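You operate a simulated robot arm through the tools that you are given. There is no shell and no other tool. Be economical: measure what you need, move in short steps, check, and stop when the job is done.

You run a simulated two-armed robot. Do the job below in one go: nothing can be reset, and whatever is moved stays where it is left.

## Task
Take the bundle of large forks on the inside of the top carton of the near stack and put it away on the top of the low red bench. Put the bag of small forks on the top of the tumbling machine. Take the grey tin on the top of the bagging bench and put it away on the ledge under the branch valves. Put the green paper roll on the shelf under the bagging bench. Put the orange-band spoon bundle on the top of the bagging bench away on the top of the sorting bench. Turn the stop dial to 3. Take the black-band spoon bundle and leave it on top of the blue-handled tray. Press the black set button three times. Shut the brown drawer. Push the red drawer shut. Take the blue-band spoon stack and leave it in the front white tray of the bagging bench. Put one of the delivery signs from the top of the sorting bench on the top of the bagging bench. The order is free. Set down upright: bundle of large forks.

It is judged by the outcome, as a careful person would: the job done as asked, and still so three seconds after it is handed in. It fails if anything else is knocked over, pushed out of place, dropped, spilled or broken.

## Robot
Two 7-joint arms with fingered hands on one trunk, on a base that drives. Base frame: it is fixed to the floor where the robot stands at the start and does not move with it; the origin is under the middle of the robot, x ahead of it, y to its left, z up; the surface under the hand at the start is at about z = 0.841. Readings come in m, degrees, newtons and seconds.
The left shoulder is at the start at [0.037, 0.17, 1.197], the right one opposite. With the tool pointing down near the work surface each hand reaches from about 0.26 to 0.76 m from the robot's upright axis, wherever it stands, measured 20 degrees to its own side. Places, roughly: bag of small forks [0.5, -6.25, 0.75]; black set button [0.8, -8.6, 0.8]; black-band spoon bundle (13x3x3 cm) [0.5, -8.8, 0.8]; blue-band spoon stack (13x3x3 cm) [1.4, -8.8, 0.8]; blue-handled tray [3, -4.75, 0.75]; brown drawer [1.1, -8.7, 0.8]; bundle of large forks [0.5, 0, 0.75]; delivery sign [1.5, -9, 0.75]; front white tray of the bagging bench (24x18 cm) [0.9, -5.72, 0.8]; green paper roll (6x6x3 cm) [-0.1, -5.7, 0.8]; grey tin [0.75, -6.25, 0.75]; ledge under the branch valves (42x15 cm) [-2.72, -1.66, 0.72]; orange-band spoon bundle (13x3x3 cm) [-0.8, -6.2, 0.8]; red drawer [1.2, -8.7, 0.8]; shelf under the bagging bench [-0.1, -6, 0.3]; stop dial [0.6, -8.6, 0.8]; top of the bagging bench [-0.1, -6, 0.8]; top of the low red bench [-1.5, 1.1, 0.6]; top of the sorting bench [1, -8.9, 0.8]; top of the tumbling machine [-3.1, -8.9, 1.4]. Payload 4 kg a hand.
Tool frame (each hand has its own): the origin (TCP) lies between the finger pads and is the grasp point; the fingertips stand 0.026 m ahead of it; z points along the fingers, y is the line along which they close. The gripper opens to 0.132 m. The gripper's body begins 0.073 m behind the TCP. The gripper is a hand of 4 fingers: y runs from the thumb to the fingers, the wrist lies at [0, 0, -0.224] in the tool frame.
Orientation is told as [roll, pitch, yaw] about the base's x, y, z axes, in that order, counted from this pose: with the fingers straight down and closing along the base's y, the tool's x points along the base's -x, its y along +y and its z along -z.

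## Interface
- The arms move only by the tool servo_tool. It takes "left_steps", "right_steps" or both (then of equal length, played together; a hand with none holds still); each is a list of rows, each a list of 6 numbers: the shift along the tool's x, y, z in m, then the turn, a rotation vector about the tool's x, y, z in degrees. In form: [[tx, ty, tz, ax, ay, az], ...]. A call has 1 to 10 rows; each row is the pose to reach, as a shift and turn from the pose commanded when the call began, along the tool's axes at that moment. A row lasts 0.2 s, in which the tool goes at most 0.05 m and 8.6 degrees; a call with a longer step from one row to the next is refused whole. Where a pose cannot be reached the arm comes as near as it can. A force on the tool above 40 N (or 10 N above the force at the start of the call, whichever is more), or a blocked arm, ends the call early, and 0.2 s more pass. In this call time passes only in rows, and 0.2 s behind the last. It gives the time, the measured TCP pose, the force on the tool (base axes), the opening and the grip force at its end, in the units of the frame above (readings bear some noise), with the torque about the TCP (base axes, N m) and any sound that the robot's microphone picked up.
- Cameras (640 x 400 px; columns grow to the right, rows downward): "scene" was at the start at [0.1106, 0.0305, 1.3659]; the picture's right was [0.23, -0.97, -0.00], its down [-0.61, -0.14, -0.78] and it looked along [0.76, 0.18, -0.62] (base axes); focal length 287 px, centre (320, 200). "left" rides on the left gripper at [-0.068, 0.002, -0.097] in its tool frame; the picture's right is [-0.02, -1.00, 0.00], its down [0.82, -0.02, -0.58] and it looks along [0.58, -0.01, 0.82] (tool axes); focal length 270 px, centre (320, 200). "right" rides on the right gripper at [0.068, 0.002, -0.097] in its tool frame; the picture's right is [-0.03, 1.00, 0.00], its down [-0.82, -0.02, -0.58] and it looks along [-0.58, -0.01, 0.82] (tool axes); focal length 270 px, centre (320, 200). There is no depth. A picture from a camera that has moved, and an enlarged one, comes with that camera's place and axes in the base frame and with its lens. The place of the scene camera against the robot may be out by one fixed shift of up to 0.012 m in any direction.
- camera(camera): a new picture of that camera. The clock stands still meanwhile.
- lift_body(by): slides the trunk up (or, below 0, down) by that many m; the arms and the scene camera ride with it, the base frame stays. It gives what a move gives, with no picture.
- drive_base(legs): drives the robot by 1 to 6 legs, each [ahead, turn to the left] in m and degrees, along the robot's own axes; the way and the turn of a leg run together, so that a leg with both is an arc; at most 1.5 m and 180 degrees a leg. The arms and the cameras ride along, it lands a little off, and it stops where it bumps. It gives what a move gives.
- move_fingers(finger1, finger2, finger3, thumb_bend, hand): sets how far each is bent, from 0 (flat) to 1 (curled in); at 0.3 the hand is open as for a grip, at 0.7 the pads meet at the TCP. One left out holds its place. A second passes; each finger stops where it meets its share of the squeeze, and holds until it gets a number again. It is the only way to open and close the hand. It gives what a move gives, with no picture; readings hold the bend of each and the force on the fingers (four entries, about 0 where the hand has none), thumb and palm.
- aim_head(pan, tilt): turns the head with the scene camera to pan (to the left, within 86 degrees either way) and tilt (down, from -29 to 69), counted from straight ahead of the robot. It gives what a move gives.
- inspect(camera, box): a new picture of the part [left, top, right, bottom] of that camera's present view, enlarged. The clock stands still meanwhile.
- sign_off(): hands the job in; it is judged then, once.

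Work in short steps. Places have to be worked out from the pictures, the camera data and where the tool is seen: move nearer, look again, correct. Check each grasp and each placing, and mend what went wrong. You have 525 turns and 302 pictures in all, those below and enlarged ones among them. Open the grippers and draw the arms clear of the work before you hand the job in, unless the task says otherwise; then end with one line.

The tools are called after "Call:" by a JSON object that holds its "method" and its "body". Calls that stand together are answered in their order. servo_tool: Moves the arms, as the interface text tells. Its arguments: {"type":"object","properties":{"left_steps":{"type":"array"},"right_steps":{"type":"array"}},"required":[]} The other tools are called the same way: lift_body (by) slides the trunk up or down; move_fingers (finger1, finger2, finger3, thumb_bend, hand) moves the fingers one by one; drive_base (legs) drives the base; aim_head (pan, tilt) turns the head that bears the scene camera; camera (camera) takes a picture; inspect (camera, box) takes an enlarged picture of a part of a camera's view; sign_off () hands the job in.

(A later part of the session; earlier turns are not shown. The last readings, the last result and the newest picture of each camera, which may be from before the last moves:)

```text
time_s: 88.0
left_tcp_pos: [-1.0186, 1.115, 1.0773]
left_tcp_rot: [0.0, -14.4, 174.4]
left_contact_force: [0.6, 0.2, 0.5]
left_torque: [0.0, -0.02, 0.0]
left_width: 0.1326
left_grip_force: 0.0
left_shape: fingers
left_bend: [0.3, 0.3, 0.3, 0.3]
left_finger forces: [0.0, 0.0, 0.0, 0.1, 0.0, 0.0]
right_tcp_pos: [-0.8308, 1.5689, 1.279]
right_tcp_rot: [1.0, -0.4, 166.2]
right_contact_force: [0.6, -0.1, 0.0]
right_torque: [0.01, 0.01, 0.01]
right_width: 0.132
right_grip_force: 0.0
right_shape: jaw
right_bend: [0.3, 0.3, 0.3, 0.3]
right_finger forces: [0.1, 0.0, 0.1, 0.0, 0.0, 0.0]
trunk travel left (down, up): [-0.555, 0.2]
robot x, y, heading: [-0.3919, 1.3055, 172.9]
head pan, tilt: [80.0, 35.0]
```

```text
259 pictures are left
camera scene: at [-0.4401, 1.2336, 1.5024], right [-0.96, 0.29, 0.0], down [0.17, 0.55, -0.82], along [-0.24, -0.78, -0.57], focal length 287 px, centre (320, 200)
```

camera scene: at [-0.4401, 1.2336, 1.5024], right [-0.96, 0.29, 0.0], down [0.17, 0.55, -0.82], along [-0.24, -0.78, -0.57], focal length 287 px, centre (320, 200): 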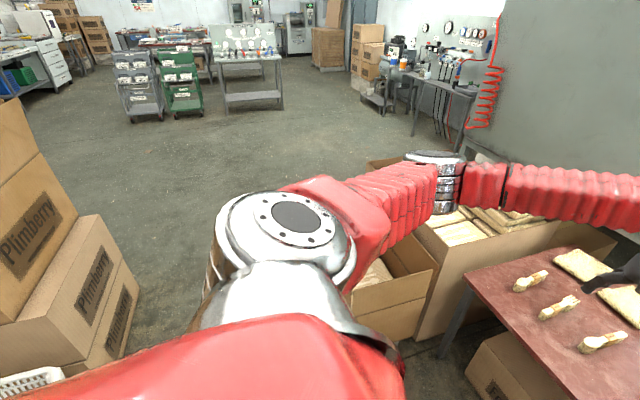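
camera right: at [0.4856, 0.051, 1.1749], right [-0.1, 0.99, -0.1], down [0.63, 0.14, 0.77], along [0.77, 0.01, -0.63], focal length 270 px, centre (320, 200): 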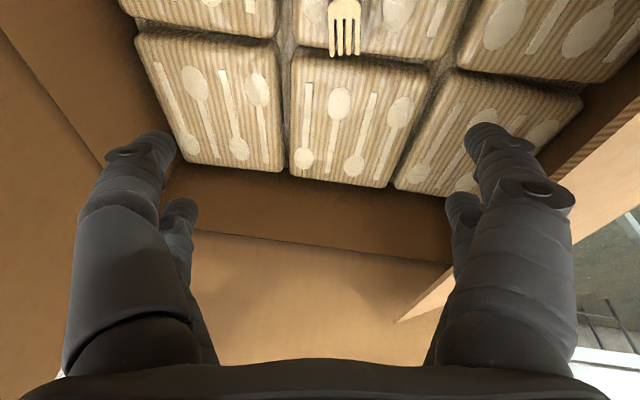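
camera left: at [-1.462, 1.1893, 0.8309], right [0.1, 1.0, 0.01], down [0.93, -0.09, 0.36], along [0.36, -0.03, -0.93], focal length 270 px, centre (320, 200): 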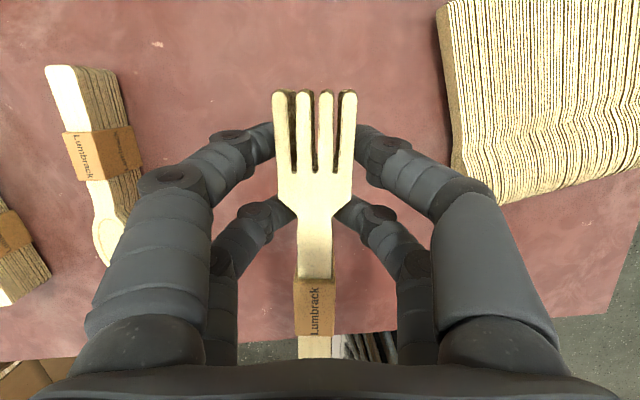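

The way south is a corridor between the stack and the open carton; the branch-valve ledge is visible at about [-2.8, -1.8]. I raise the trunk, draw the hands in, and turn to face south.

Call:
{"method": "lift_body", "body": {"by": 0.15}}

Call:
{"method": "servo_tool", "body": {"left_steps": [[0.045, -0.01, -0.01, 0, 4, 0], [0.09, -0.02, -0.02, 0, 8, 0], [0.13, -0.03, -0.03, 0, 12, 0], [0.17, -0.04, -0.04, 0, 14, 0], [0.2, -0.05, -0.05, 0, 14, 0]], "right_steps": [[0.025, 0.02, 0, 0, 0, 0], [0.05, 0.04, 0, 0, 0, 0], [0.075, 0.06, 0, 0, 0, 0], [0.1, 0.08, 0, 0, 0, 0], [0.1, 0.08, 0, 0, 0, 0]]}}

Call:
{"method": "drive_base", "body": {"legs": [[-0.3, 0], [0, 90]]}}

Call:
{"method": "aim_head", "body": {"pan": 0, "tilt": 30}}

Call:
{"method": "camera", "body": {"camera": "scene"}}

```text
time_s: 89.7
left_tcp_pos: [-1.0195, 1.1165, 1.2271]
left_tcp_rot: [0.0, -14.3, 174.4]
left_contact_force: [-0.2, 1.1, -0.2]
left_torque: [0.0, 0.01, -0.02]
left_width: 0.1325
left_grip_force: 0.1
left_shape: fingers
left_bend: [0.3, 0.3, 0.3, 0.3]
left_finger forces: [0.0, 0.0, 0.0, 0.1, 0.0, 0.0]
right_tcp_pos: [-0.8302, 1.5682, 1.4291]
right_tcp_rot: [1.0, -0.4, 166.2]
right_contact_force: [0.1, -0.3, 0.0]
right_torque: [-0.03, 0.0, 0.03]
right_width: 0.1319
right_grip_force: 0.0
right_shape: jaw
right_bend: [0.3, 0.3, 0.3, 0.3]
right_finger forces: [0.0, 0.1, 0.1, 0.1, 0.0, 0.0]
trunk travel left (down, up): [-0.705, 0.05]
robot x, y, heading: [-0.3912, 1.3055, 172.9]
head pan, tilt: [80.0, 35.0]
```

```text
time_s: 90.9
left_tcp_pos: [-0.8084, 1.145, 1.2238]
left_tcp_rot: [0.0, -0.5, 174.4]
left_contact_force: [0.3, 0.0, -0.5]
left_torque: [-0.02, -0.01, 0.01]
left_width: 0.1324
left_grip_force: 0.1
left_shape: fingers
left_bend: [0.3, 0.3, 0.3, 0.3]
left_finger forces: [0.1, 0.1, 0.0, 0.0, 0.0, 0.1]
right_tcp_pos: [-0.7497, 1.4672, 1.4316]
right_tcp_rot: [1.1, -0.5, 166.2]
right_contact_force: [-0.1, 0.0, -0.5]
right_torque: [-0.01, -0.02, -0.01]
right_width: 0.1321
right_grip_force: 0.0
right_shape: jaw
right_bend: [0.3, 0.3, 0.3, 0.3]
right_finger forces: [0.0, 0.0, 0.1, 0.0, 0.0, 0.0]
trunk travel left (down, up): [-0.705, 0.05]
robot x, y, heading: [-0.3905, 1.304, 172.9]
head pan, tilt: [80.0, 35.0]
```

```text
time_s: 95.6
left_tcp_pos: [-0.1988, 0.835, 1.2234]
left_tcp_rot: [-0.2, -0.4, -131.0]
left_contact_force: [-0.2, -1.0, 0.5]
left_torque: [0.02, 0.06, 0.02]
left_width: 0.1329
left_grip_force: 0.0
left_shape: fingers
left_bend: [0.3, 0.3, 0.3, 0.3]
left_finger forces: [0.0, 0.0, 0.0, 0.0, 0.0, 0.0]
right_tcp_pos: [-0.4293, 1.0651, 1.4308]
right_tcp_rot: [1.0, -0.4, -139.3]
right_contact_force: [-0.3, -0.2, 0.3]
right_torque: [0.05, 0.04, -0.01]
right_width: 0.132
right_grip_force: 0.0
right_shape: jaw
right_bend: [0.3, 0.3, 0.3, 0.3]
right_finger forces: [0.0, 0.0, 0.0, 0.0, 0.0, 0.0]
trunk travel left (down, up): [-0.705, 0.05]
robot x, y, heading: [-0.1236, 1.3039, -130.1]
head pan, tilt: [80.0, 35.0]
stopped in leg 2: the robot was blocked; the commanded pose is now the measured one
```

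```text
time_s: 97.2
left_tcp_pos: [-0.201, 0.8357, 1.2239]
left_tcp_rot: [-0.1, -0.4, -131.0]
left_contact_force: [0.0, 0.2, -0.7]
left_torque: [-0.02, -0.02, -0.03]
left_width: 0.1329
left_grip_force: 0.0
left_shape: fingers
left_bend: [0.3, 0.3, 0.3, 0.3]
left_finger forces: [0.0, 0.0, 0.0, 0.1, 0.1, 0.0]
right_tcp_pos: [-0.4307, 1.0685, 1.4322]
right_tcp_rot: [1.0, -0.5, -139.2]
right_contact_force: [0.0, 0.7, 0.3]
right_torque: [-0.03, 0.03, 0.0]
right_width: 0.132
right_grip_force: 0.0
right_shape: jaw
right_bend: [0.3, 0.3, 0.3, 0.3]
right_finger forces: [0.0, 0.1, 0.1, 0.0, 0.1, 0.1]
trunk travel left (down, up): [-0.705, 0.05]
robot x, y, heading: [-0.1239, 1.303, -130.3]
head pan, tilt: [0.0, 30.0]
```

```text
258 pictures are left
camera scene: at [-0.1961, 1.2356, 1.6603], right [-0.77, 0.64, 0.0], down [0.32, 0.38, -0.87], along [-0.56, -0.66, -0.5], focal length 287 px, centre (320, 200)
```

scene: 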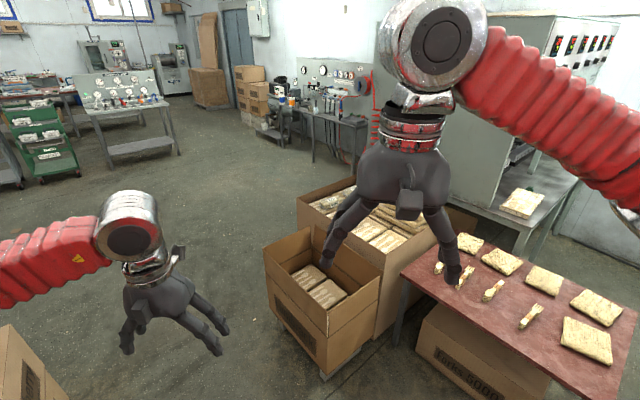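

The robot's tail touches something to the rear. I go forward a little and continue turning until facing south.

Call:
{"method": "drive_base", "body": {"legs": [[0.2, 0], [0, 42]]}}

Call:
{"method": "camera", "body": {"camera": "scene"}}

```text
time_s: 100.9
left_tcp_pos: [-0.0098, 0.7463, 1.2233]
left_tcp_rot: [-0.1, -0.2, -90.6]
left_contact_force: [-0.5, -1.8, 0.4]
left_torque: [0.05, 0.01, 0.01]
left_width: 0.1331
left_grip_force: 0.0
left_shape: fingers
left_bend: [0.3, 0.3, 0.3, 0.3]
left_finger forces: [0.1, 0.0, 0.0, 0.1, 0.0, 0.1]
right_tcp_pos: [-0.3355, 0.7731, 1.4309]
right_tcp_rot: [0.9, -0.4, -98.9]
right_contact_force: [-0.1, 0.5, 0.0]
right_torque: [0.01, 0.0, 0.0]
right_width: 0.1319
right_grip_force: 0.2
right_shape: jaw
right_bend: [0.3, 0.3, 0.3, 0.3]
right_finger forces: [0.1, 0.0, 0.0, 0.0, 0.0, 0.0]
trunk travel left (down, up): [-0.705, 0.05]
robot x, y, heading: [-0.2922, 1.1524, -90.3]
head pan, tilt: [0.0, 30.0]
```

```text
257 pictures are left
camera scene: at [-0.2987, 1.0583, 1.6601], right [-1.0, 0.0, 0.0], down [0.0, 0.5, -0.86], along [0.0, -0.86, -0.5], focal length 287 px, centre (320, 200)
```

scene: 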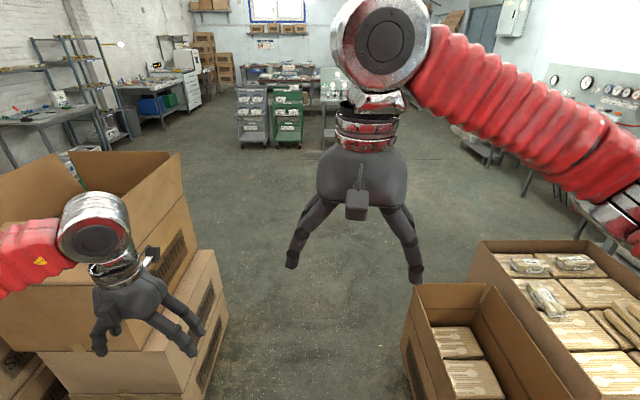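

Corridor is clear. I drive south in three straight legs and look again.

Call:
{"method": "drive_base", "body": {"legs": [[1.3, 0], [1.3, 0], [0.8, 0]]}}

Call:
{"method": "aim_head", "body": {"pan": 15, "tilt": 12}}

Call:
{"method": "camera", "body": {"camera": "scene"}}

Call:
{"method": "aim_head", "body": {"pan": -50, "tilt": 20}}

Call:
{"method": "camera", "body": {"camera": "scene"}}

```text
time_s: 117.8
left_tcp_pos: [0.0197, -2.6639, 1.2252]
left_tcp_rot: [-0.1, -0.5, -89.7]
left_contact_force: [-0.6, 0.4, 0.7]
left_torque: [0.01, -0.01, 0.0]
left_width: 0.1329
left_grip_force: 0.1
left_shape: fingers
left_bend: [0.3, 0.3, 0.3, 0.3]
left_finger forces: [0.0, 0.0, 0.0, 0.0, 0.0, 0.0]
right_tcp_pos: [-0.306, -2.6407, 1.433]
right_tcp_rot: [1.1, -0.4, -98.0]
right_contact_force: [-0.5, 0.0, -0.2]
right_torque: [0.01, -0.03, -0.02]
right_width: 0.1319
right_grip_force: 0.0
right_shape: jaw
right_bend: [0.3, 0.3, 0.3, 0.3]
right_finger forces: [0.0, 0.0, 0.0, 0.1, 0.1, 0.1]
trunk travel left (down, up): [-0.705, 0.05]
robot x, y, heading: [-0.2697, -2.2634, -89.1]
head pan, tilt: [0.0, 30.0]
```

```text
time_s: 118.6
left_tcp_pos: [0.021, -2.664, 1.225]
left_tcp_rot: [-0.1, -0.4, -89.7]
left_contact_force: [-1.1, -0.3, -0.2]
left_torque: [0.03, 0.0, -0.03]
left_width: 0.1329
left_grip_force: 0.1
left_shape: fingers
left_bend: [0.3, 0.3, 0.3, 0.3]
left_finger forces: [0.1, 0.0, 0.1, 0.0, 0.0, 0.1]
right_tcp_pos: [-0.3078, -2.6408, 1.4316]
right_tcp_rot: [1.0, -0.5, -98.0]
right_contact_force: [-0.6, 0.9, -0.8]
right_torque: [0.02, -0.03, 0.02]
right_width: 0.1318
right_grip_force: 0.1
right_shape: jaw
right_bend: [0.3, 0.3, 0.3, 0.3]
right_finger forces: [0.0, 0.0, 0.0, 0.0, 0.0, 0.1]
trunk travel left (down, up): [-0.705, 0.05]
robot x, y, heading: [-0.2696, -2.2635, -89.2]
head pan, tilt: [15.0, 12.0]
```

```text
256 pictures are left
camera scene: at [-0.2509, -2.3539, 1.6893], right [-0.96, -0.27, 0.0], down [-0.06, 0.2, -0.98], along [0.27, -0.94, -0.21], focal length 287 px, centre (320, 200)
```

scene: 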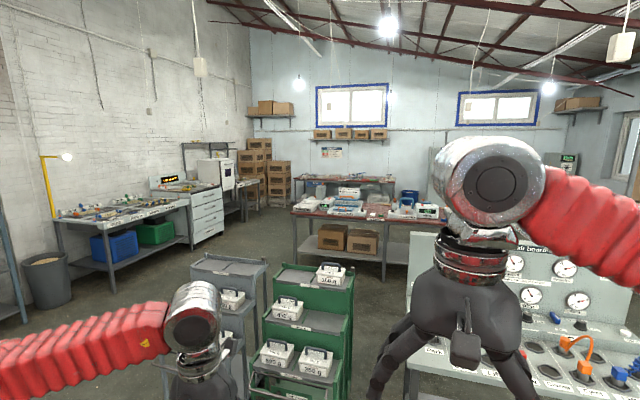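

```text
time_s: 119.9
left_tcp_pos: [0.0202, -2.664, 1.2256]
left_tcp_rot: [-0.1, -0.4, -89.7]
left_contact_force: [0.4, 0.1, -0.3]
left_torque: [-0.05, -0.01, 0.02]
left_width: 0.1332
left_grip_force: 0.0
left_shape: fingers
left_bend: [0.3, 0.3, 0.3, 0.3]
left_finger forces: [0.0, 0.1, 0.1, 0.0, 0.0, 0.1]
right_tcp_pos: [-0.3069, -2.6412, 1.432]
right_tcp_rot: [1.1, -0.3, -98.1]
right_contact_force: [1.1, -0.2, -1.0]
right_torque: [-0.02, 0.01, -0.02]
right_width: 0.1318
right_grip_force: 0.1
right_shape: jaw
right_bend: [0.3, 0.3, 0.3, 0.3]
right_finger forces: [0.0, 0.0, 0.0, 0.1, 0.1, 0.1]
trunk travel left (down, up): [-0.705, 0.05]
robot x, y, heading: [-0.2688, -2.2617, -89.2]
head pan, tilt: [-50.0, 20.0]
```

```text
255 pictures are left
camera scene: at [-0.3466, -2.3252, 1.6764], right [-0.65, 0.76, 0.0], down [0.26, 0.22, -0.94], along [-0.71, -0.61, -0.34], focal length 287 px, centre (320, 200)
```

scene: 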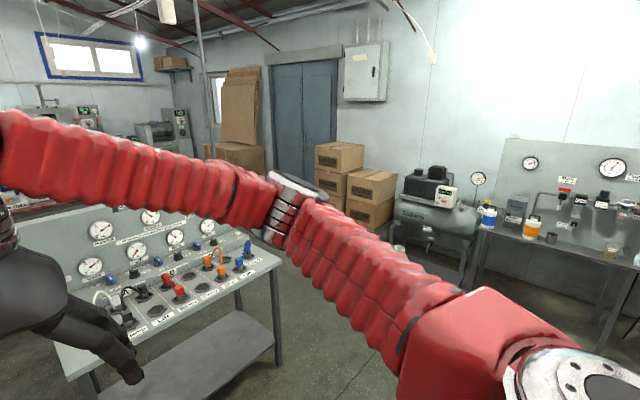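

The bagging bench lies beyond the trolleys; free floor runs around their east side. I drive east, then south.

Call:
{"method": "drive_base", "body": {"legs": [[0, 69], [1.0, 0], [0.9, 0], [0, -70]]}}

Call:
{"method": "aim_head", "body": {"pan": 0, "tilt": 25}}

Call:
{"method": "camera", "body": {"camera": "scene"}}

```text
time_s: 122.8
left_tcp_pos: [0.2234, -2.2851, 1.2256]
left_tcp_rot: [-0.2, -0.4, -37.9]
left_contact_force: [1.1, 0.0, -0.3]
left_torque: [-0.02, 0.01, -0.01]
left_width: 0.133
left_grip_force: 0.1
left_shape: fingers
left_bend: [0.3, 0.3, 0.3, 0.3]
left_finger forces: [0.0, 0.0, 0.0, 0.1, 0.0, 0.1]
right_tcp_pos: [0.0035, -2.5272, 1.4343]
right_tcp_rot: [0.9, -0.4, -46.3]
right_contact_force: [-0.6, -0.3, 0.8]
right_torque: [-0.08, 0.02, 0.0]
right_width: 0.1319
right_grip_force: 0.1
right_shape: jaw
right_bend: [0.3, 0.3, 0.3, 0.3]
right_finger forces: [0.0, 0.0, 0.1, 0.1, 0.0, 0.0]
trunk travel left (down, up): [-0.705, 0.05]
robot x, y, heading: [-0.297, -2.3035, -35.1]
head pan, tilt: [-50.0, 20.0]
stopped in leg 1: the robot was blocked; the commanded pose is now the measured one
```

```text
time_s: 124.0
left_tcp_pos: [0.2226, -2.2859, 1.2262]
left_tcp_rot: [-0.1, -0.3, -37.9]
left_contact_force: [0.0, -0.8, -0.3]
left_torque: [0.0, 0.0, -0.03]
left_width: 0.1332
left_grip_force: 0.1
left_shape: fingers
left_bend: [0.3, 0.3, 0.3, 0.3]
left_finger forces: [0.0, 0.0, 0.1, 0.0, 0.0, 0.1]
right_tcp_pos: [0.0031, -2.5295, 1.4335]
right_tcp_rot: [1.0, -0.4, -46.3]
right_contact_force: [-0.2, -0.7, 0.3]
right_torque: [0.0, 0.03, 0.01]
right_width: 0.1321
right_grip_force: 0.1
right_shape: jaw
right_bend: [0.3, 0.3, 0.3, 0.3]
right_finger forces: [0.0, 0.0, 0.0, 0.0, 0.1, 0.1]
trunk travel left (down, up): [-0.705, 0.05]
robot x, y, heading: [-0.3042, -2.3029, -35.1]
head pan, tilt: [0.0, 25.0]
```

```text
254 pictures are left
camera scene: at [-0.2223, -2.3514, 1.6682], right [-0.58, -0.82, 0.0], down [-0.35, 0.24, -0.91], along [0.74, -0.52, -0.42], focal length 287 px, centre (320, 200)
```

scene: 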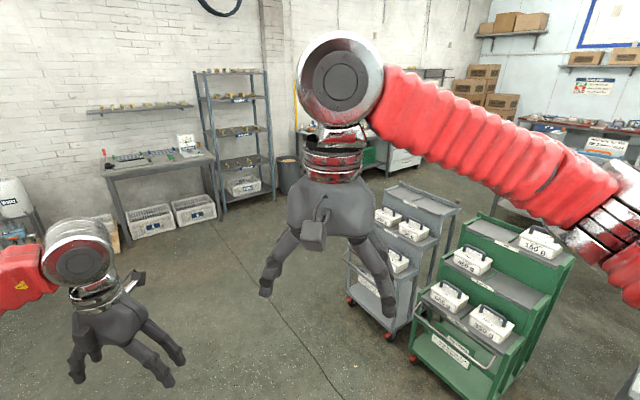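

Turns over ~55° seem to stall rather than collide; I'll use shorter turn legs.

Call:
{"method": "drive_base", "body": {"legs": [[0, 17], [1.0, 0], [0.9, 0], [0, -36], [0, -36]]}}

Call:
{"method": "camera", "body": {"camera": "scene"}}

```text
time_s: 138.1
left_tcp_pos: [1.9176, -3.2832, 1.2268]
left_tcp_rot: [0.0, -0.4, -81.7]
left_contact_force: [-0.7, 0.4, 0.1]
left_torque: [0.02, -0.07, -0.01]
left_width: 0.1331
left_grip_force: 0.0
left_shape: fingers
left_bend: [0.3, 0.3, 0.3, 0.3]
left_finger forces: [0.0, 0.1, 0.1, 0.0, 0.0, 0.1]
right_tcp_pos: [1.5896, -3.3066, 1.4341]
right_tcp_rot: [1.0, -0.6, -90.0]
right_contact_force: [-1.0, -0.7, -0.1]
right_torque: [0.02, -0.06, 0.01]
right_width: 0.132
right_grip_force: 0.0
right_shape: jaw
right_bend: [0.3, 0.3, 0.3, 0.3]
right_finger forces: [0.1, 0.1, 0.0, 0.0, 0.1, 0.1]
trunk travel left (down, up): [-0.705, 0.05]
robot x, y, heading: [1.5815, -2.9169, -81.1]
head pan, tilt: [0.0, 25.0]
stopped in leg 5: the robot was blocked; the commanded pose is now the measured one
```

```text
253 pictures are left
camera scene: at [1.5874, -3.0112, 1.6682], right [-0.99, -0.16, 0.0], down [-0.06, 0.42, -0.91], along [0.14, -0.89, -0.42], focal length 287 px, centre (320, 200)
```

scene: 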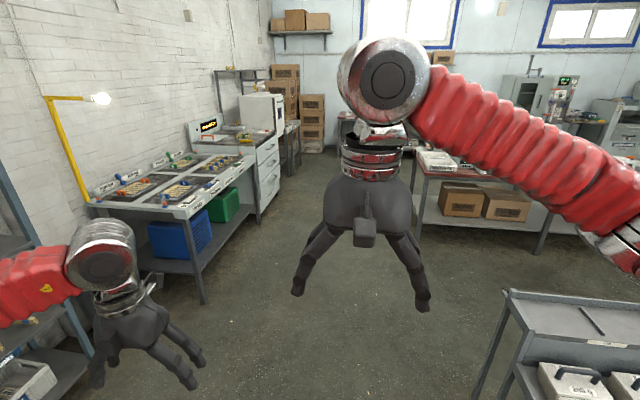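

I continue south and turn west in small legs along the bench's north side.

Call:
{"method": "drive_base", "body": {"legs": [[1.0, -4], [0.75, 0], [0, -45]]}}

Call:
{"method": "drive_base", "body": {"legs": [[0, -45]]}}

Call:
{"method": "aim_head", "body": {"pan": 35, "tilt": 30}}

Call:
{"method": "camera", "body": {"camera": "scene"}}

```text
time_s: 149.5
left_tcp_pos: [1.7563, -5.1675, 1.2253]
left_tcp_rot: [-0.1, -0.3, -130.2]
left_contact_force: [-1.1, -0.5, -0.3]
left_torque: [0.0, -0.03, -0.06]
left_width: 0.1331
left_grip_force: 0.1
left_shape: fingers
left_bend: [0.3, 0.3, 0.3, 0.3]
left_finger forces: [0.0, 0.0, 0.0, 0.0, 0.1, 0.0]
right_tcp_pos: [1.522, -4.9385, 1.4344]
right_tcp_rot: [0.8, -0.5, -138.5]
right_contact_force: [-0.4, 0.1, 0.3]
right_torque: [0.01, -0.03, -0.01]
right_width: 0.1321
right_grip_force: 0.0
right_shape: jaw
right_bend: [0.3, 0.3, 0.3, 0.3]
right_finger forces: [0.0, 0.0, 0.0, 0.0, 0.1, 0.0]
trunk travel left (down, up): [-0.705, 0.05]
robot x, y, heading: [1.8367, -4.7008, -129.6]
head pan, tilt: [0.0, 25.0]
```

```text
time_s: 152.6
left_tcp_pos: [1.4388, -4.962, 1.2293]
left_tcp_rot: [0.1, -0.2, -176.6]
left_contact_force: [-0.3, -0.3, 0.1]
left_torque: [-0.03, 0.0, 0.01]
left_width: 0.1329
left_grip_force: 0.0
left_shape: fingers
left_bend: [0.3, 0.3, 0.3, 0.3]
left_finger forces: [0.1, 0.1, 0.0, 0.0, 0.1, 0.0]
right_tcp_pos: [1.4441, -4.6323, 1.4356]
right_tcp_rot: [1.0, -0.6, 174.9]
right_contact_force: [-0.3, -0.1, 0.2]
right_torque: [-0.04, 0.0, 0.0]
right_width: 0.1318
right_grip_force: 0.1
right_shape: jaw
right_bend: [0.3, 0.3, 0.3, 0.3]
right_finger forces: [0.0, 0.0, 0.0, 0.0, 0.0, 0.1]
trunk travel left (down, up): [-0.705, 0.05]
robot x, y, heading: [1.8387, -4.7424, -175.6]
head pan, tilt: [0.0, 25.0]
stopped in leg 1: the robot was blocked; the commanded pose is now the measured one
```

```text
time_s: 153.6
left_tcp_pos: [1.4398, -4.9629, 1.2272]
left_tcp_rot: [0.1, -0.3, -176.7]
left_contact_force: [-0.7, 0.0, 0.4]
left_torque: [-0.01, 0.0, 0.02]
left_width: 0.1327
left_grip_force: 0.0
left_shape: fingers
left_bend: [0.3, 0.3, 0.3, 0.3]
left_finger forces: [0.1, 0.0, 0.0, 0.0, 0.0, 0.0]
right_tcp_pos: [1.4437, -4.6341, 1.4357]
right_tcp_rot: [1.1, -0.6, 175.0]
right_contact_force: [-0.5, 0.1, -0.4]
right_torque: [-0.04, 0.01, 0.01]
right_width: 0.1322
right_grip_force: 0.0
right_shape: jaw
right_bend: [0.3, 0.3, 0.3, 0.3]
right_finger forces: [0.0, 0.0, 0.0, 0.1, 0.1, 0.0]
trunk travel left (down, up): [-0.705, 0.05]
robot x, y, heading: [1.8338, -4.7433, -175.4]
head pan, tilt: [35.0, 30.0]
```

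```text
252 pictures are left
camera scene: at [1.748, -4.7908, 1.6604], right [-0.63, 0.77, 0.0], down [0.39, 0.32, -0.87], along [-0.67, -0.55, -0.5], focal length 287 px, centre (320, 200)
```

scene: 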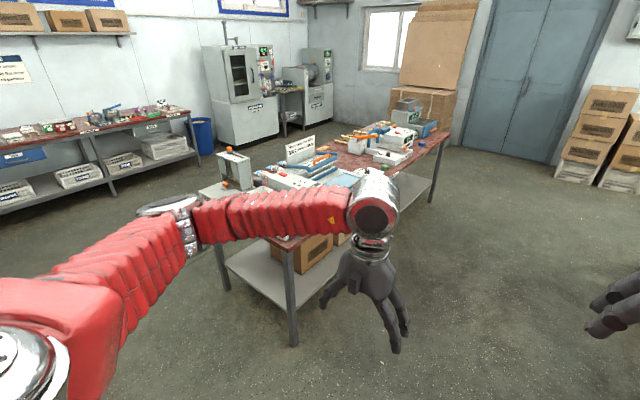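

The bench is in view. I zoom in on its top.

Call:
{"method": "inspect", "body": {"camera": "scene", "box": [180, 90, 460, 260]}}

```text
2.29 times, centred on (320, 175) of scene
camera zoom: at [1.748, -4.7908, 1.6604], right [-0.63, 0.77, 0.0], down [0.39, 0.32, -0.87], along [-0.67, -0.55, -0.5], focal length 655 px, centre (320, 257)
```

zoom: 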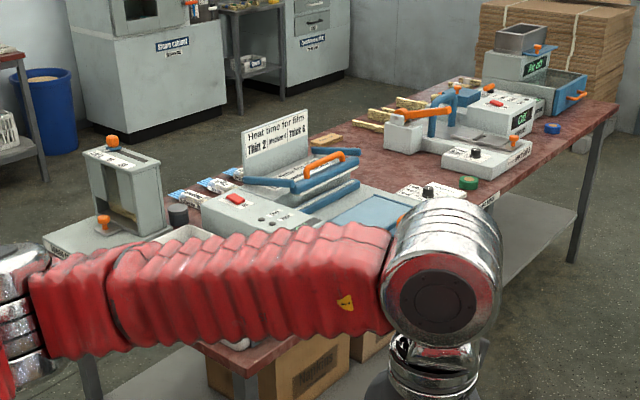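

The green roll sits at about [0.0, -5.64] on the front edge. I drive west along the north aisle and turn to face the bench.

Call:
{"method": "drive_base", "body": {"legs": [[0, -5], [1.0, 0], [1.0, 0], [0, 45]]}}

Call:
{"method": "drive_base", "body": {"legs": [[0, 45]]}}

Call:
{"method": "aim_head", "body": {"pan": 5, "tilt": 42}}

Call:
{"method": "camera", "body": {"camera": "scene"}}

```text
time_s: 166.6
left_tcp_pos: [-0.3352, -5.1422, 1.2271]
left_tcp_rot: [0.0, -0.3, -136.8]
left_contact_force: [-0.2, 0.3, -0.2]
left_torque: [0.01, 0.0, 0.01]
left_width: 0.1331
left_grip_force: 0.0
left_shape: fingers
left_bend: [0.3, 0.3, 0.3, 0.3]
left_finger forces: [0.0, 0.0, 0.1, 0.0, 0.0, 0.0]
right_tcp_pos: [-0.5424, -4.8874, 1.436]
right_tcp_rot: [0.8, -0.5, -145.2]
right_contact_force: [-0.6, -0.5, -0.4]
right_torque: [0.05, 0.0, 0.04]
right_width: 0.1322
right_grip_force: 0.0
right_shape: jaw
right_bend: [0.3, 0.3, 0.3, 0.3]
right_finger forces: [0.0, 0.0, 0.0, 0.0, 0.1, 0.0]
trunk travel left (down, up): [-0.705, 0.05]
robot x, y, heading: [-0.1958, -4.6886, -136.0]
head pan, tilt: [35.0, 30.0]
```

```text
time_s: 169.7
left_tcp_pos: [0.03, -5.1075, 1.2296]
left_tcp_rot: [-0.1, -0.3, -91.5]
left_contact_force: [0.0, 1.2, 0.4]
left_torque: [-0.01, 0.05, 0.0]
left_width: 0.133
left_grip_force: 0.0
left_shape: fingers
left_bend: [0.3, 0.3, 0.3, 0.3]
left_finger forces: [0.0, 0.1, 0.0, 0.1, 0.0, 0.1]
right_tcp_pos: [-0.2966, -5.0754, 1.4379]
right_tcp_rot: [0.9, -0.6, -99.8]
right_contact_force: [0.4, 0.5, 0.7]
right_torque: [-0.03, 0.08, -0.05]
right_width: 0.1322
right_grip_force: 0.0
right_shape: jaw
right_bend: [0.3, 0.3, 0.3, 0.3]
right_finger forces: [0.1, 0.0, 0.0, 0.1, 0.0, 0.1]
trunk travel left (down, up): [-0.705, 0.05]
robot x, y, heading: [-0.24, -4.6959, -91.5]
head pan, tilt: [35.0, 30.0]
stopped in leg 1: the robot was blocked; the commanded pose is now the measured one
```

```text
time_s: 170.7
left_tcp_pos: [0.0294, -5.1074, 1.2297]
left_tcp_rot: [0.0, -0.3, -91.5]
left_contact_force: [0.7, 1.0, 0.1]
left_torque: [-0.03, 0.0, 0.02]
left_width: 0.133
left_grip_force: 0.1
left_shape: fingers
left_bend: [0.3, 0.3, 0.3, 0.3]
left_finger forces: [0.1, 0.0, 0.0, 0.1, 0.1, 0.0]
right_tcp_pos: [-0.2979, -5.0751, 1.4374]
right_tcp_rot: [1.1, -0.6, -99.8]
right_contact_force: [0.4, 0.0, 0.9]
right_torque: [0.0, 0.05, -0.02]
right_width: 0.1322
right_grip_force: 0.0
right_shape: jaw
right_bend: [0.3, 0.3, 0.3, 0.3]
right_finger forces: [0.1, 0.1, 0.0, 0.0, 0.1, 0.0]
trunk travel left (down, up): [-0.705, 0.05]
robot x, y, heading: [-0.2462, -4.6948, -91.2]
head pan, tilt: [5.0, 42.0]
```

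```text
250 pictures are left
camera scene: at [-0.2415, -4.7767, 1.642], right [-1.0, -0.07, 0.0], down [-0.04, 0.67, -0.74], along [0.05, -0.74, -0.67], focal length 287 px, centre (320, 200)
```

scene: 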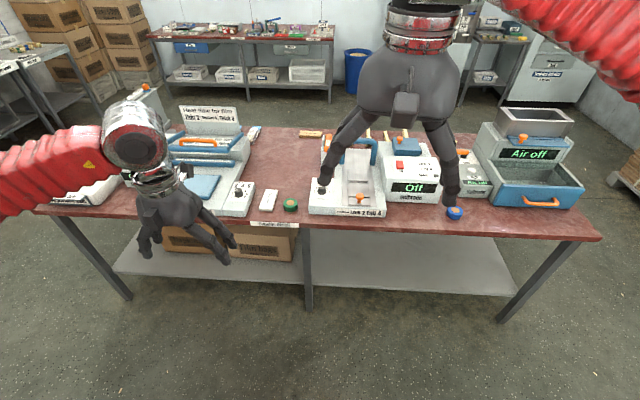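

Excellent view: roll at [-0.06, -5.63], shelf's right half empty (x −0.2…−1.0, front edge y≈−5.6). I drive up, lower the trunk, raise the left hand out of the way.

Call:
{"method": "servo_tool", "body": {"left_steps": [[0, 0.03, -0.04, 0, 0, 0], [0, 0.06, -0.08, 0, 0, 0], [0, 0.09, -0.12, 0, 0, 0], [0, 0.1, -0.16, 0, 0, 0], [0, 0.1, -0.2, 0, 0, 0]]}}

Call:
{"method": "drive_base", "body": {"legs": [[0.32, 0]]}}

Call:
{"method": "lift_body", "body": {"by": -0.25}}

Call:
{"method": "aim_head", "body": {"pan": 0, "tilt": 50}}

Call:
{"method": "camera", "body": {"camera": "scene"}}

Call:
{"method": "camera", "body": {"camera": "right"}}

```text
time_s: 171.9
left_tcp_pos: [0.1281, -5.1092, 1.432]
left_tcp_rot: [0.0, -0.2, -91.5]
left_contact_force: [0.8, -0.2, 0.2]
left_torque: [-0.02, -0.01, 0.0]
left_width: 0.133
left_grip_force: 0.0
left_shape: fingers
left_bend: [0.3, 0.3, 0.3, 0.3]
left_finger forces: [0.1, 0.1, 0.0, 0.1, 0.0, 0.1]
right_tcp_pos: [-0.2996, -5.0754, 1.439]
right_tcp_rot: [1.0, -0.5, -99.9]
right_contact_force: [-0.3, 0.4, -0.4]
right_torque: [-0.02, -0.02, 0.0]
right_width: 0.1321
right_grip_force: 0.0
right_shape: jaw
right_bend: [0.3, 0.3, 0.3, 0.3]
right_finger forces: [0.0, 0.0, 0.0, 0.0, 0.0, 0.0]
trunk travel left (down, up): [-0.705, 0.05]
robot x, y, heading: [-0.2377, -4.6907, -91.0]
head pan, tilt: [5.0, 42.0]
```

```text
time_s: 174.0
left_tcp_pos: [0.1233, -5.4293, 1.4306]
left_tcp_rot: [0.0, -0.3, -91.3]
left_contact_force: [0.1, -0.2, -0.4]
left_torque: [0.01, 0.0, 0.0]
left_width: 0.133
left_grip_force: 0.1
left_shape: fingers
left_bend: [0.3, 0.3, 0.3, 0.3]
left_finger forces: [0.1, 0.0, 0.0, 0.1, 0.0, 0.1]
right_tcp_pos: [-0.3032, -5.3974, 1.4379]
right_tcp_rot: [1.0, -0.6, -99.6]
right_contact_force: [0.2, -0.1, 0.1]
right_torque: [0.02, 0.0, 0.01]
right_width: 0.1321
right_grip_force: 0.0
right_shape: jaw
right_bend: [0.3, 0.3, 0.3, 0.3]
right_finger forces: [0.1, 0.0, 0.1, 0.0, 0.0, 0.0]
trunk travel left (down, up): [-0.705, 0.05]
robot x, y, heading: [-0.2451, -5.0134, -90.9]
head pan, tilt: [5.0, 42.0]
```

```text
time_s: 176.6
left_tcp_pos: [0.1233, -5.4295, 1.1832]
left_tcp_rot: [0.0, -0.3, -91.2]
left_contact_force: [-0.5, -0.9, 0.0]
left_torque: [0.0, 0.02, 0.03]
left_width: 0.133
left_grip_force: 0.0
left_shape: fingers
left_bend: [0.3, 0.3, 0.3, 0.3]
left_finger forces: [0.0, 0.0, 0.1, 0.0, 0.1, 0.1]
right_tcp_pos: [-0.3023, -5.398, 1.1881]
right_tcp_rot: [1.0, -0.5, -99.6]
right_contact_force: [0.8, 0.1, -0.2]
right_torque: [-0.05, -0.01, 0.0]
right_width: 0.1321
right_grip_force: 0.1
right_shape: jaw
right_bend: [0.3, 0.3, 0.3, 0.3]
right_finger forces: [0.0, 0.1, 0.1, 0.1, 0.0, 0.0]
trunk travel left (down, up): [-0.455, 0.3]
robot x, y, heading: [-0.2462, -5.0146, -90.9]
head pan, tilt: [5.0, 42.0]
```

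```text
time_s: 177.3
left_tcp_pos: [0.1235, -5.4305, 1.1824]
left_tcp_rot: [0.0, -0.2, -91.3]
left_contact_force: [-0.1, -0.1, 0.2]
left_torque: [0.04, -0.02, 0.04]
left_width: 0.133
left_grip_force: 0.1
left_shape: fingers
left_bend: [0.3, 0.3, 0.3, 0.3]
left_finger forces: [0.0, 0.0, 0.0, 0.0, 0.0, 0.0]
right_tcp_pos: [-0.3027, -5.3966, 1.1879]
right_tcp_rot: [0.9, -0.6, -99.7]
right_contact_force: [0.1, -0.3, 0.0]
right_torque: [0.04, 0.0, 0.03]
right_width: 0.1319
right_grip_force: 0.1
right_shape: jaw
right_bend: [0.3, 0.3, 0.3, 0.3]
right_finger forces: [0.0, 0.0, 0.1, 0.0, 0.1, 0.0]
trunk travel left (down, up): [-0.455, 0.3]
robot x, y, heading: [-0.2461, -5.0143, -91.1]
head pan, tilt: [0.0, 50.0]
```

```text
249 pictures are left
camera scene: at [-0.2551, -5.1076, 1.3801], right [-1.0, 0.02, 0.0], down [0.01, 0.77, -0.64], along [-0.01, -0.64, -0.77], focal length 287 px, centre (320, 200)
```

scene: 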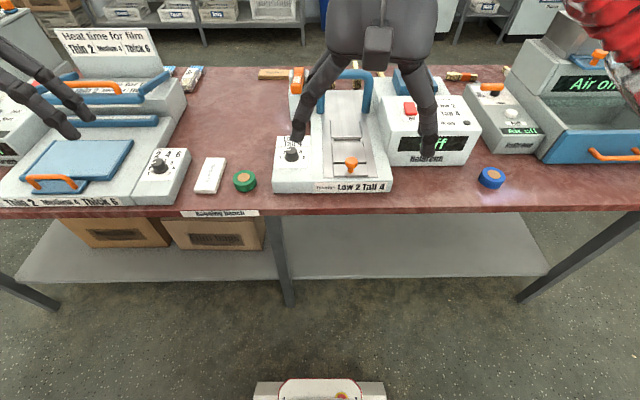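

```text
248 pictures are left
camera right: at [-0.292, -5.3281, 1.2844], right [0.98, -0.19, 0.02], down [-0.17, -0.79, 0.59], along [-0.1, -0.58, -0.81], focal length 270 px, centre (320, 200)
```

right: 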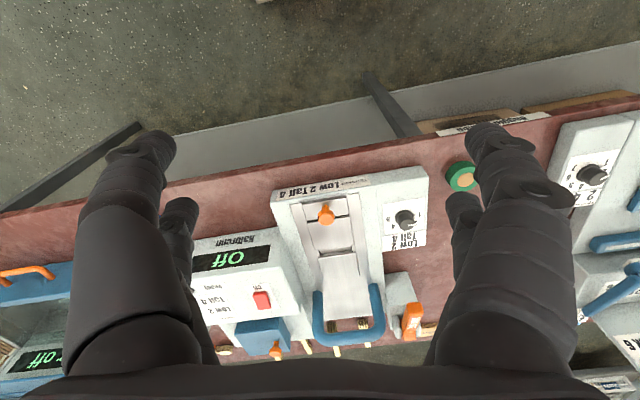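

Roll located at [-0.063, -5.647]. I move the right hand above it, turning it 80° so the fingers close front-to-back.

Call:
{"method": "servo_tool", "body": {"right_steps": [[-0.021, 0.028, 0, 0, 0, 8], [-0.042, 0.056, 0, 0, 0, 16], [-0.063, 0.084, 0, 0, 0, 24], [-0.084, 0.112, 0, 0, 0, 32], [-0.105, 0.14, 0, 0, 0, 40], [-0.126, 0.167, 0, 0, 0, 48], [-0.147, 0.195, 0, 0, 0, 56], [-0.168, 0.223, 0, 0, 0, 64], [-0.189, 0.25, 0, 0, 0, 72], [-0.209, 0.278, 0, 0, 0, 80]]}}

Call:
{"method": "camera", "body": {"camera": "right"}}

Call:
{"method": "camera", "body": {"camera": "scene"}}

```text
time_s: 179.5
left_tcp_pos: [0.1276, -5.4269, 1.1814]
left_tcp_rot: [-0.2, -0.4, -91.3]
left_contact_force: [1.4, 0.7, 0.0]
left_torque: [-0.04, 0.09, -0.04]
left_width: 0.1334
left_grip_force: 0.1
left_shape: fingers
left_bend: [0.3, 0.3, 0.3, 0.3]
left_finger forces: [0.0, 0.1, 0.0, 0.1, 0.1, 0.0]
right_tcp_pos: [-0.1405, -5.599, 1.1782]
right_tcp_rot: [0.4, 0.2, -172.5]
right_contact_force: [1.3, 0.8, 0.5]
right_torque: [-0.06, 0.09, 0.0]
right_width: 0.132
right_grip_force: 0.1
right_shape: jaw
right_bend: [0.3, 0.3, 0.3, 0.3]
right_finger forces: [0.1, 0.0, 0.0, 0.0, 0.0, 0.0]
right hand out of reach, approached as far as the arm can: row 8, 9, 10
trunk travel left (down, up): [-0.455, 0.3]
robot x, y, heading: [-0.2437, -5.0167, -90.6]
head pan, tilt: [0.0, 50.0]
```

```text
247 pictures are left
camera right: at [-0.0736, -5.5902, 1.2747], right [0.11, -0.99, 0.01], down [-0.81, -0.08, 0.57], along [-0.57, -0.07, -0.82], focal length 270 px, centre (320, 200)
```

right: 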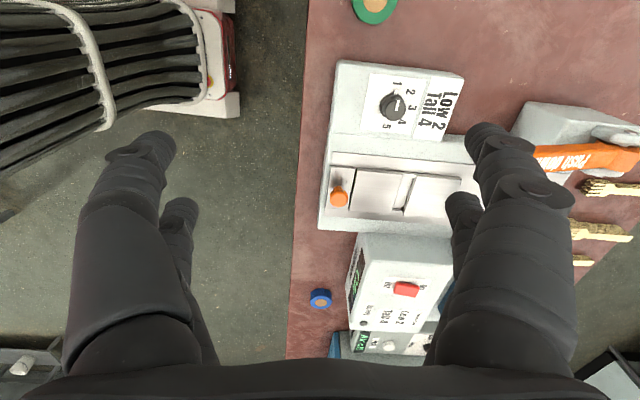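

```text
246 pictures are left
camera scene: at [-0.2506, -5.105, 1.3803], right [-1.0, 0.02, 0.0], down [0.01, 0.77, -0.64], along [-0.01, -0.64, -0.77], focal length 287 px, centre (320, 200)
```

scene: 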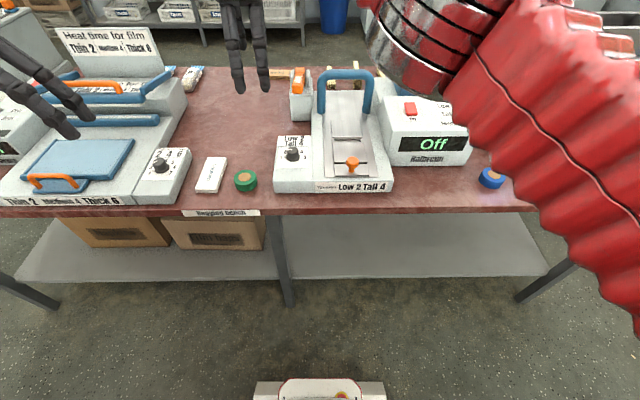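

The right arm can't reach with that twist; the left shoulder is right in line. I bring the right hand back and use the left, mirrored.

Call:
{"method": "servo_tool", "body": {"right_steps": [[0, -0.03, 0, 0, 0, -8], [0.02, -0.06, 0, 0, 0, -16], [0.04, -0.09, 0, 0, 0, -24], [0.06, -0.12, 0, 0, 0, -32], [0.08, -0.15, 0, 0, 0, -40], [0.1, -0.18, 0, 0, 0, -48], [0.13, -0.21, 0, 0, 0, -56], [0.16, -0.23, 0, 0, 0, -64], [0.19, -0.24, 0, 0, 0, -72]]}}

Call:
{"method": "servo_tool", "body": {"left_steps": [[-0.022, -0.018, 0, 0, 0, -8], [-0.044, -0.037, 0, 0, 0, -16], [-0.066, -0.055, 0, 0, 0, -24], [-0.088, -0.074, 0, 0, 0, -32], [-0.11, -0.092, 0, 0, 0, -40], [-0.132, -0.111, 0, 0, 0, -48], [-0.154, -0.13, 0, 0, 0, -56], [-0.176, -0.148, 0, 0, 0, -64], [-0.2, -0.166, 0, 0, 0, -72], [-0.224, -0.185, 0, 0, 0, -80]]}}

Call:
{"method": "camera", "body": {"camera": "left"}}

```text
time_s: 181.7
left_tcp_pos: [0.1223, -5.4318, 1.184]
left_tcp_rot: [-0.1, -0.8, -90.9]
left_contact_force: [0.4, -12.7, 2.7]
left_torque: [0.01, 0.26, 0.98]
left_width: 0.1332
left_grip_force: 0.0
left_shape: fingers
left_bend: [0.3, 0.3, 0.28, 0.3]
left_finger forces: [0.0, 0.0, 0.0, 0.1, 0.1, 0.0]
right_tcp_pos: [-0.0129, -5.3651, 1.1706]
right_tcp_rot: [0.9, 4.5, -103.4]
right_contact_force: [-0.2, 13.2, -3.3]
right_torque: [0.07, 0.14, 0.78]
right_width: 0.1321
right_grip_force: 0.1
right_shape: jaw
right_bend: [0.3, 0.32, 0.3, 0.3]
right_finger forces: [0.1, 0.1, 0.0, 0.0, 0.0, 0.0]
right hand out of reach, approached as far as the arm can: row 9
trunk travel left (down, up): [-0.455, 0.3]
robot x, y, heading: [-0.2494, -5.0145, -91.0]
head pan, tilt: [0.0, 50.0]
stopped in row 9 (right hand): the arm was blocked; the commanded pose is now the measured one
```

```text
time_s: 183.9
left_tcp_pos: [-0.0664, -5.6506, 1.186]
left_tcp_rot: [-0.5, -0.1, -10.8]
left_contact_force: [0.1, 0.1, -0.2]
left_torque: [0.0, -0.02, -0.02]
left_width: 0.1332
left_grip_force: 0.0
left_shape: fingers
left_bend: [0.3, 0.3, 0.3, 0.3]
left_finger forces: [0.0, 0.0, 0.1, 0.0, 0.0, 0.0]
right_tcp_pos: [-0.0148, -5.3681, 1.1723]
right_tcp_rot: [1.0, 4.2, -103.7]
right_contact_force: [-0.2, -0.2, -0.7]
right_torque: [0.01, -0.04, 0.01]
right_width: 0.1321
right_grip_force: 0.1
right_shape: jaw
right_bend: [0.3, 0.3, 0.3, 0.3]
right_finger forces: [0.0, 0.0, 0.0, 0.1, 0.0, 0.0]
trunk travel left (down, up): [-0.455, 0.3]
robot x, y, heading: [-0.2454, -5.0108, -90.8]
head pan, tilt: [0.0, 50.0]
```

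```text
245 pictures are left
camera left: at [0.0004, -5.6615, 1.2831], right [-0.17, -0.99, 0.01], down [-0.81, 0.14, 0.58], along [-0.57, 0.09, -0.82], focal length 270 px, centre (320, 200)
```

left: 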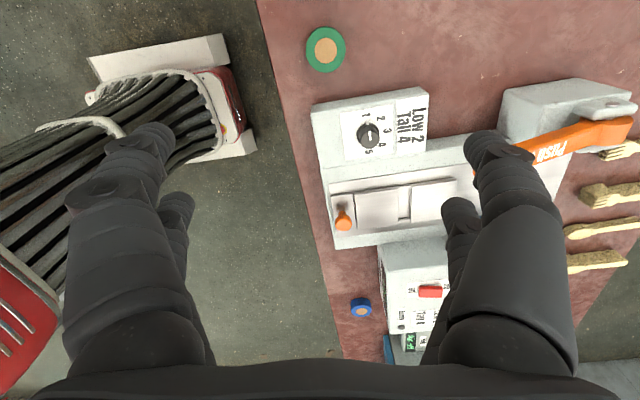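

The right hand went the wrong way and brushed the left lightly; I move it off to the right, and lower the left over the roll.

Call:
{"method": "servo_tool", "body": {"right_steps": [[0.01, -0.045, 0, 0, -1, 0], [0.02, -0.09, 0, 0, -2, 0], [0.03, -0.135, 0, 0, -4, 0], [0.04, -0.18, 0, 0, -4, 0], [0.04, -0.225, 0, 0, -4, 0], [0.04, -0.27, 0, 0, -4, 0], [0.04, -0.31, 0, 0, -4, 0]], "left_steps": [[0.0, 0, 0.0, 0, 0, 0], [-0.005, 0, 0.0, 0, 0, -3], [-0.01, 0, 0.04, 0, 0, -6], [-0.01, 0, 0.08, 0, 0, -9], [-0.01, 0, 0.12, 0, 0, -9], [-0.01, 0, 0.16, 0, 0, -9], [-0.01, 0, 0.2, 0, 0, -9]]}}

Call:
{"method": "camera", "body": {"camera": "left"}}

Call:
{"method": "camera", "body": {"camera": "scene"}}

```text
time_s: 185.5
left_tcp_pos: [-0.0553, -5.652, 0.9868]
left_tcp_rot: [-0.6, 0.0, -2.1]
left_contact_force: [-0.6, -0.1, 0.4]
left_torque: [0.01, -0.02, 0.03]
left_width: 0.1333
left_grip_force: 0.0
left_shape: fingers
left_bend: [0.3, 0.3, 0.3, 0.3]
left_finger forces: [0.0, 0.1, 0.0, 0.1, 0.1, 0.0]
right_tcp_pos: [-0.3036, -5.2548, 1.171]
right_tcp_rot: [0.8, 0.3, -103.3]
right_contact_force: [0.6, 0.3, 0.3]
right_torque: [-0.01, -0.02, 0.0]
right_width: 0.1319
right_grip_force: 0.0
right_shape: jaw
right_bend: [0.3, 0.3, 0.3, 0.3]
right_finger forces: [0.0, 0.1, 0.0, 0.1, 0.0, 0.0]
trunk travel left (down, up): [-0.455, 0.3]
robot x, y, heading: [-0.2487, -5.0127, -90.7]
head pan, tilt: [0.0, 50.0]
```

```text
244 pictures are left
camera left: at [0.0134, -5.6524, 1.0835], right [-0.01, -1.0, 0.01], down [-0.82, 0.02, 0.58], along [-0.58, 0.0, -0.82], focal length 270 px, centre (320, 200)
```

left: 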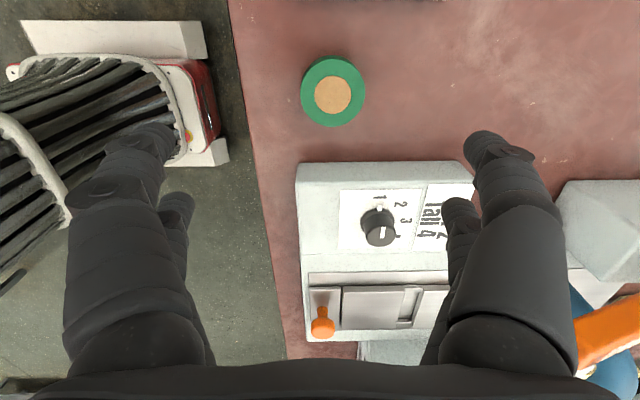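

```text
243 pictures are left
camera scene: at [-0.2562, -5.1078, 1.3801], right [-1.0, 0.02, 0.0], down [0.01, 0.77, -0.64], along [-0.01, -0.64, -0.77], focal length 287 px, centre (320, 200)
```

scene: 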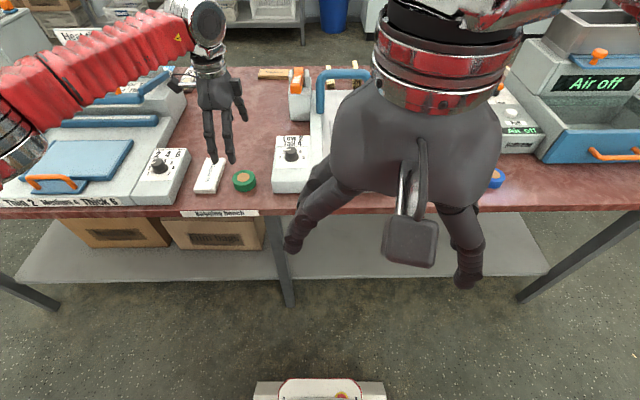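

Roll centre by the hand camera: [-0.047, -5.665]. I correct and go down to z≈0.835.

Call:
{"method": "servo_tool", "body": {"left_steps": [[-0.008, -0.012, 0.04, 0, 0, 0], [-0.008, -0.012, 0.08, 0, 0, 0], [-0.008, -0.012, 0.11, 0, 0, 0], [-0.008, -0.012, 0.135, 0, 0, 0], [-0.008, -0.012, 0.15, 0, 0, 0]]}}

Call:
{"method": "camera", "body": {"camera": "left"}}

```text
time_s: 186.7
left_tcp_pos: [-0.0476, -5.6673, 0.8354]
left_tcp_rot: [-0.5, 0.1, -2.2]
left_contact_force: [0.3, -0.2, -0.5]
left_torque: [-0.02, -0.02, 0.0]
left_width: 0.1332
left_grip_force: 0.1
left_shape: fingers
left_bend: [0.3, 0.3, 0.3, 0.3]
left_finger forces: [0.1, 0.0, 0.1, 0.1, 0.0, 0.1]
right_tcp_pos: [-0.3022, -5.2555, 1.1726]
right_tcp_rot: [0.8, 0.2, -103.4]
right_contact_force: [-0.5, 0.7, -0.7]
right_torque: [-0.02, 0.01, -0.02]
right_width: 0.1319
right_grip_force: 0.0
right_shape: jaw
right_bend: [0.3, 0.3, 0.3, 0.3]
right_finger forces: [0.1, 0.1, 0.1, 0.0, 0.0, 0.0]
trunk travel left (down, up): [-0.455, 0.3]
robot x, y, heading: [-0.2421, -5.0095, -90.4]
head pan, tilt: [0.0, 50.0]
```

```text
242 pictures are left
camera left: at [0.021, -5.6671, 0.9326], right [-0.01, -1.0, 0.01], down [-0.82, 0.01, 0.58], along [-0.58, 0.0, -0.82], focal length 270 px, centre (320, 200)
```

left: 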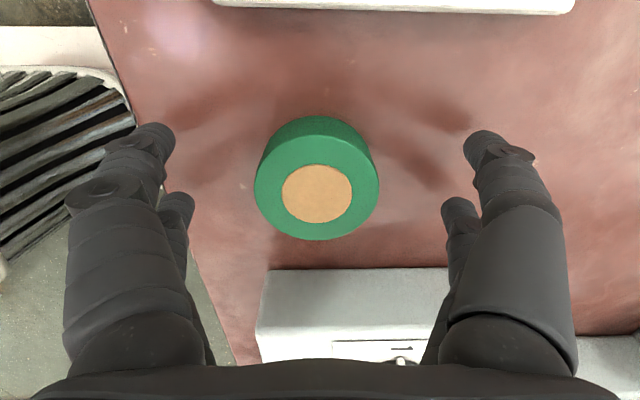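

Centred. I go down 12 mm more and close.

Call:
{"method": "servo_tool", "body": {"left_steps": [[0, 0, 0.006, 0, 0, 0], [0, 0, 0.012, 0, 0, 0]]}}

Call:
{"method": "move_fingers", "body": {"hand": "left", "finger1": 0.65, "finger2": 0.65, "finger3": 0.65, "thumb_bend": 0.65}}

Call:
{"method": "camera", "body": {"camera": "left"}}

```text
time_s: 187.3
left_tcp_pos: [-0.0489, -5.6677, 0.825]
left_tcp_rot: [-0.6, -0.1, -2.0]
left_contact_force: [1.1, -0.7, 4.6]
left_torque: [0.25, -0.06, -0.04]
left_width: 0.1332
left_grip_force: 2.1
left_shape: fingers
left_bend: [0.3, 0.3, 0.3, 0.3]
left_finger forces: [2.0, 2.2, 0.1, 0.0, 0.1, 0.0]
right_tcp_pos: [-0.3022, -5.2549, 1.1709]
right_tcp_rot: [0.8, 0.2, -103.3]
right_contact_force: [0.6, 0.8, -0.4]
right_torque: [-0.03, 0.03, -0.01]
right_width: 0.1319
right_grip_force: 0.1
right_shape: jaw
right_bend: [0.3, 0.3, 0.3, 0.3]
right_finger forces: [0.0, 0.1, 0.1, 0.0, 0.0, 0.0]
trunk travel left (down, up): [-0.455, 0.3]
robot x, y, heading: [-0.2449, -5.0153, -90.9]
head pan, tilt: [0.0, 50.0]
```

```text
time_s: 187.9
left_tcp_pos: [-0.051, -5.6677, 0.8305]
left_tcp_rot: [-0.7, 0.3, -2.3]
left_contact_force: [1.1, 7.0, 22.7]
left_torque: [1.3, -0.19, -0.01]
left_width: 0.0458
left_grip_force: 14.4
left_shape: fingers
left_bend: [0.61, 0.59, 0.63, 0.65]
left_finger forces: [13.6, 12.6, 1.5, 0.1, 1.1, 0.1]
right_tcp_pos: [-0.3032, -5.2544, 1.1709]
right_tcp_rot: [0.9, 0.2, -103.4]
right_contact_force: [0.5, -0.5, -0.8]
right_torque: [-0.03, -0.01, 0.03]
right_width: 0.1322
right_grip_force: 0.0
right_shape: jaw
right_bend: [0.3, 0.3, 0.3, 0.3]
right_finger forces: [0.0, 0.1, 0.0, 0.0, 0.0, 0.0]
trunk travel left (down, up): [-0.455, 0.3]
robot x, y, heading: [-0.2473, -5.0156, -91.0]
head pan, tilt: [0.0, 50.0]
stopped (left hand): the force on the tool passed its limit at 42 N (the readings are from after the stop); the commanded pose is now the measured one
```

```text
241 pictures are left
camera left: at [0.0187, -5.668, 0.9277], right [-0.01, -1.0, 0.01], down [-0.81, 0.02, 0.58], along [-0.58, 0.0, -0.81], focal length 270 px, centre (320, 200)
```

left: 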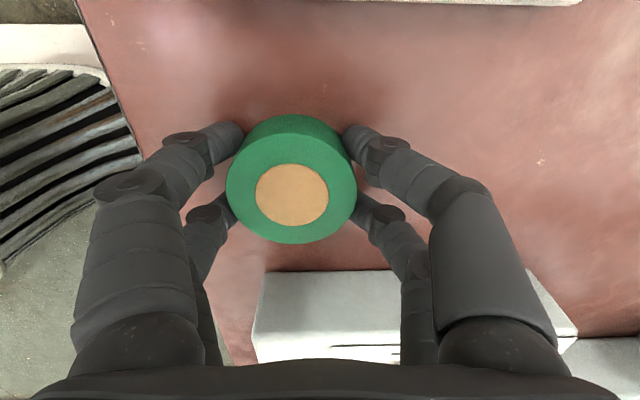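

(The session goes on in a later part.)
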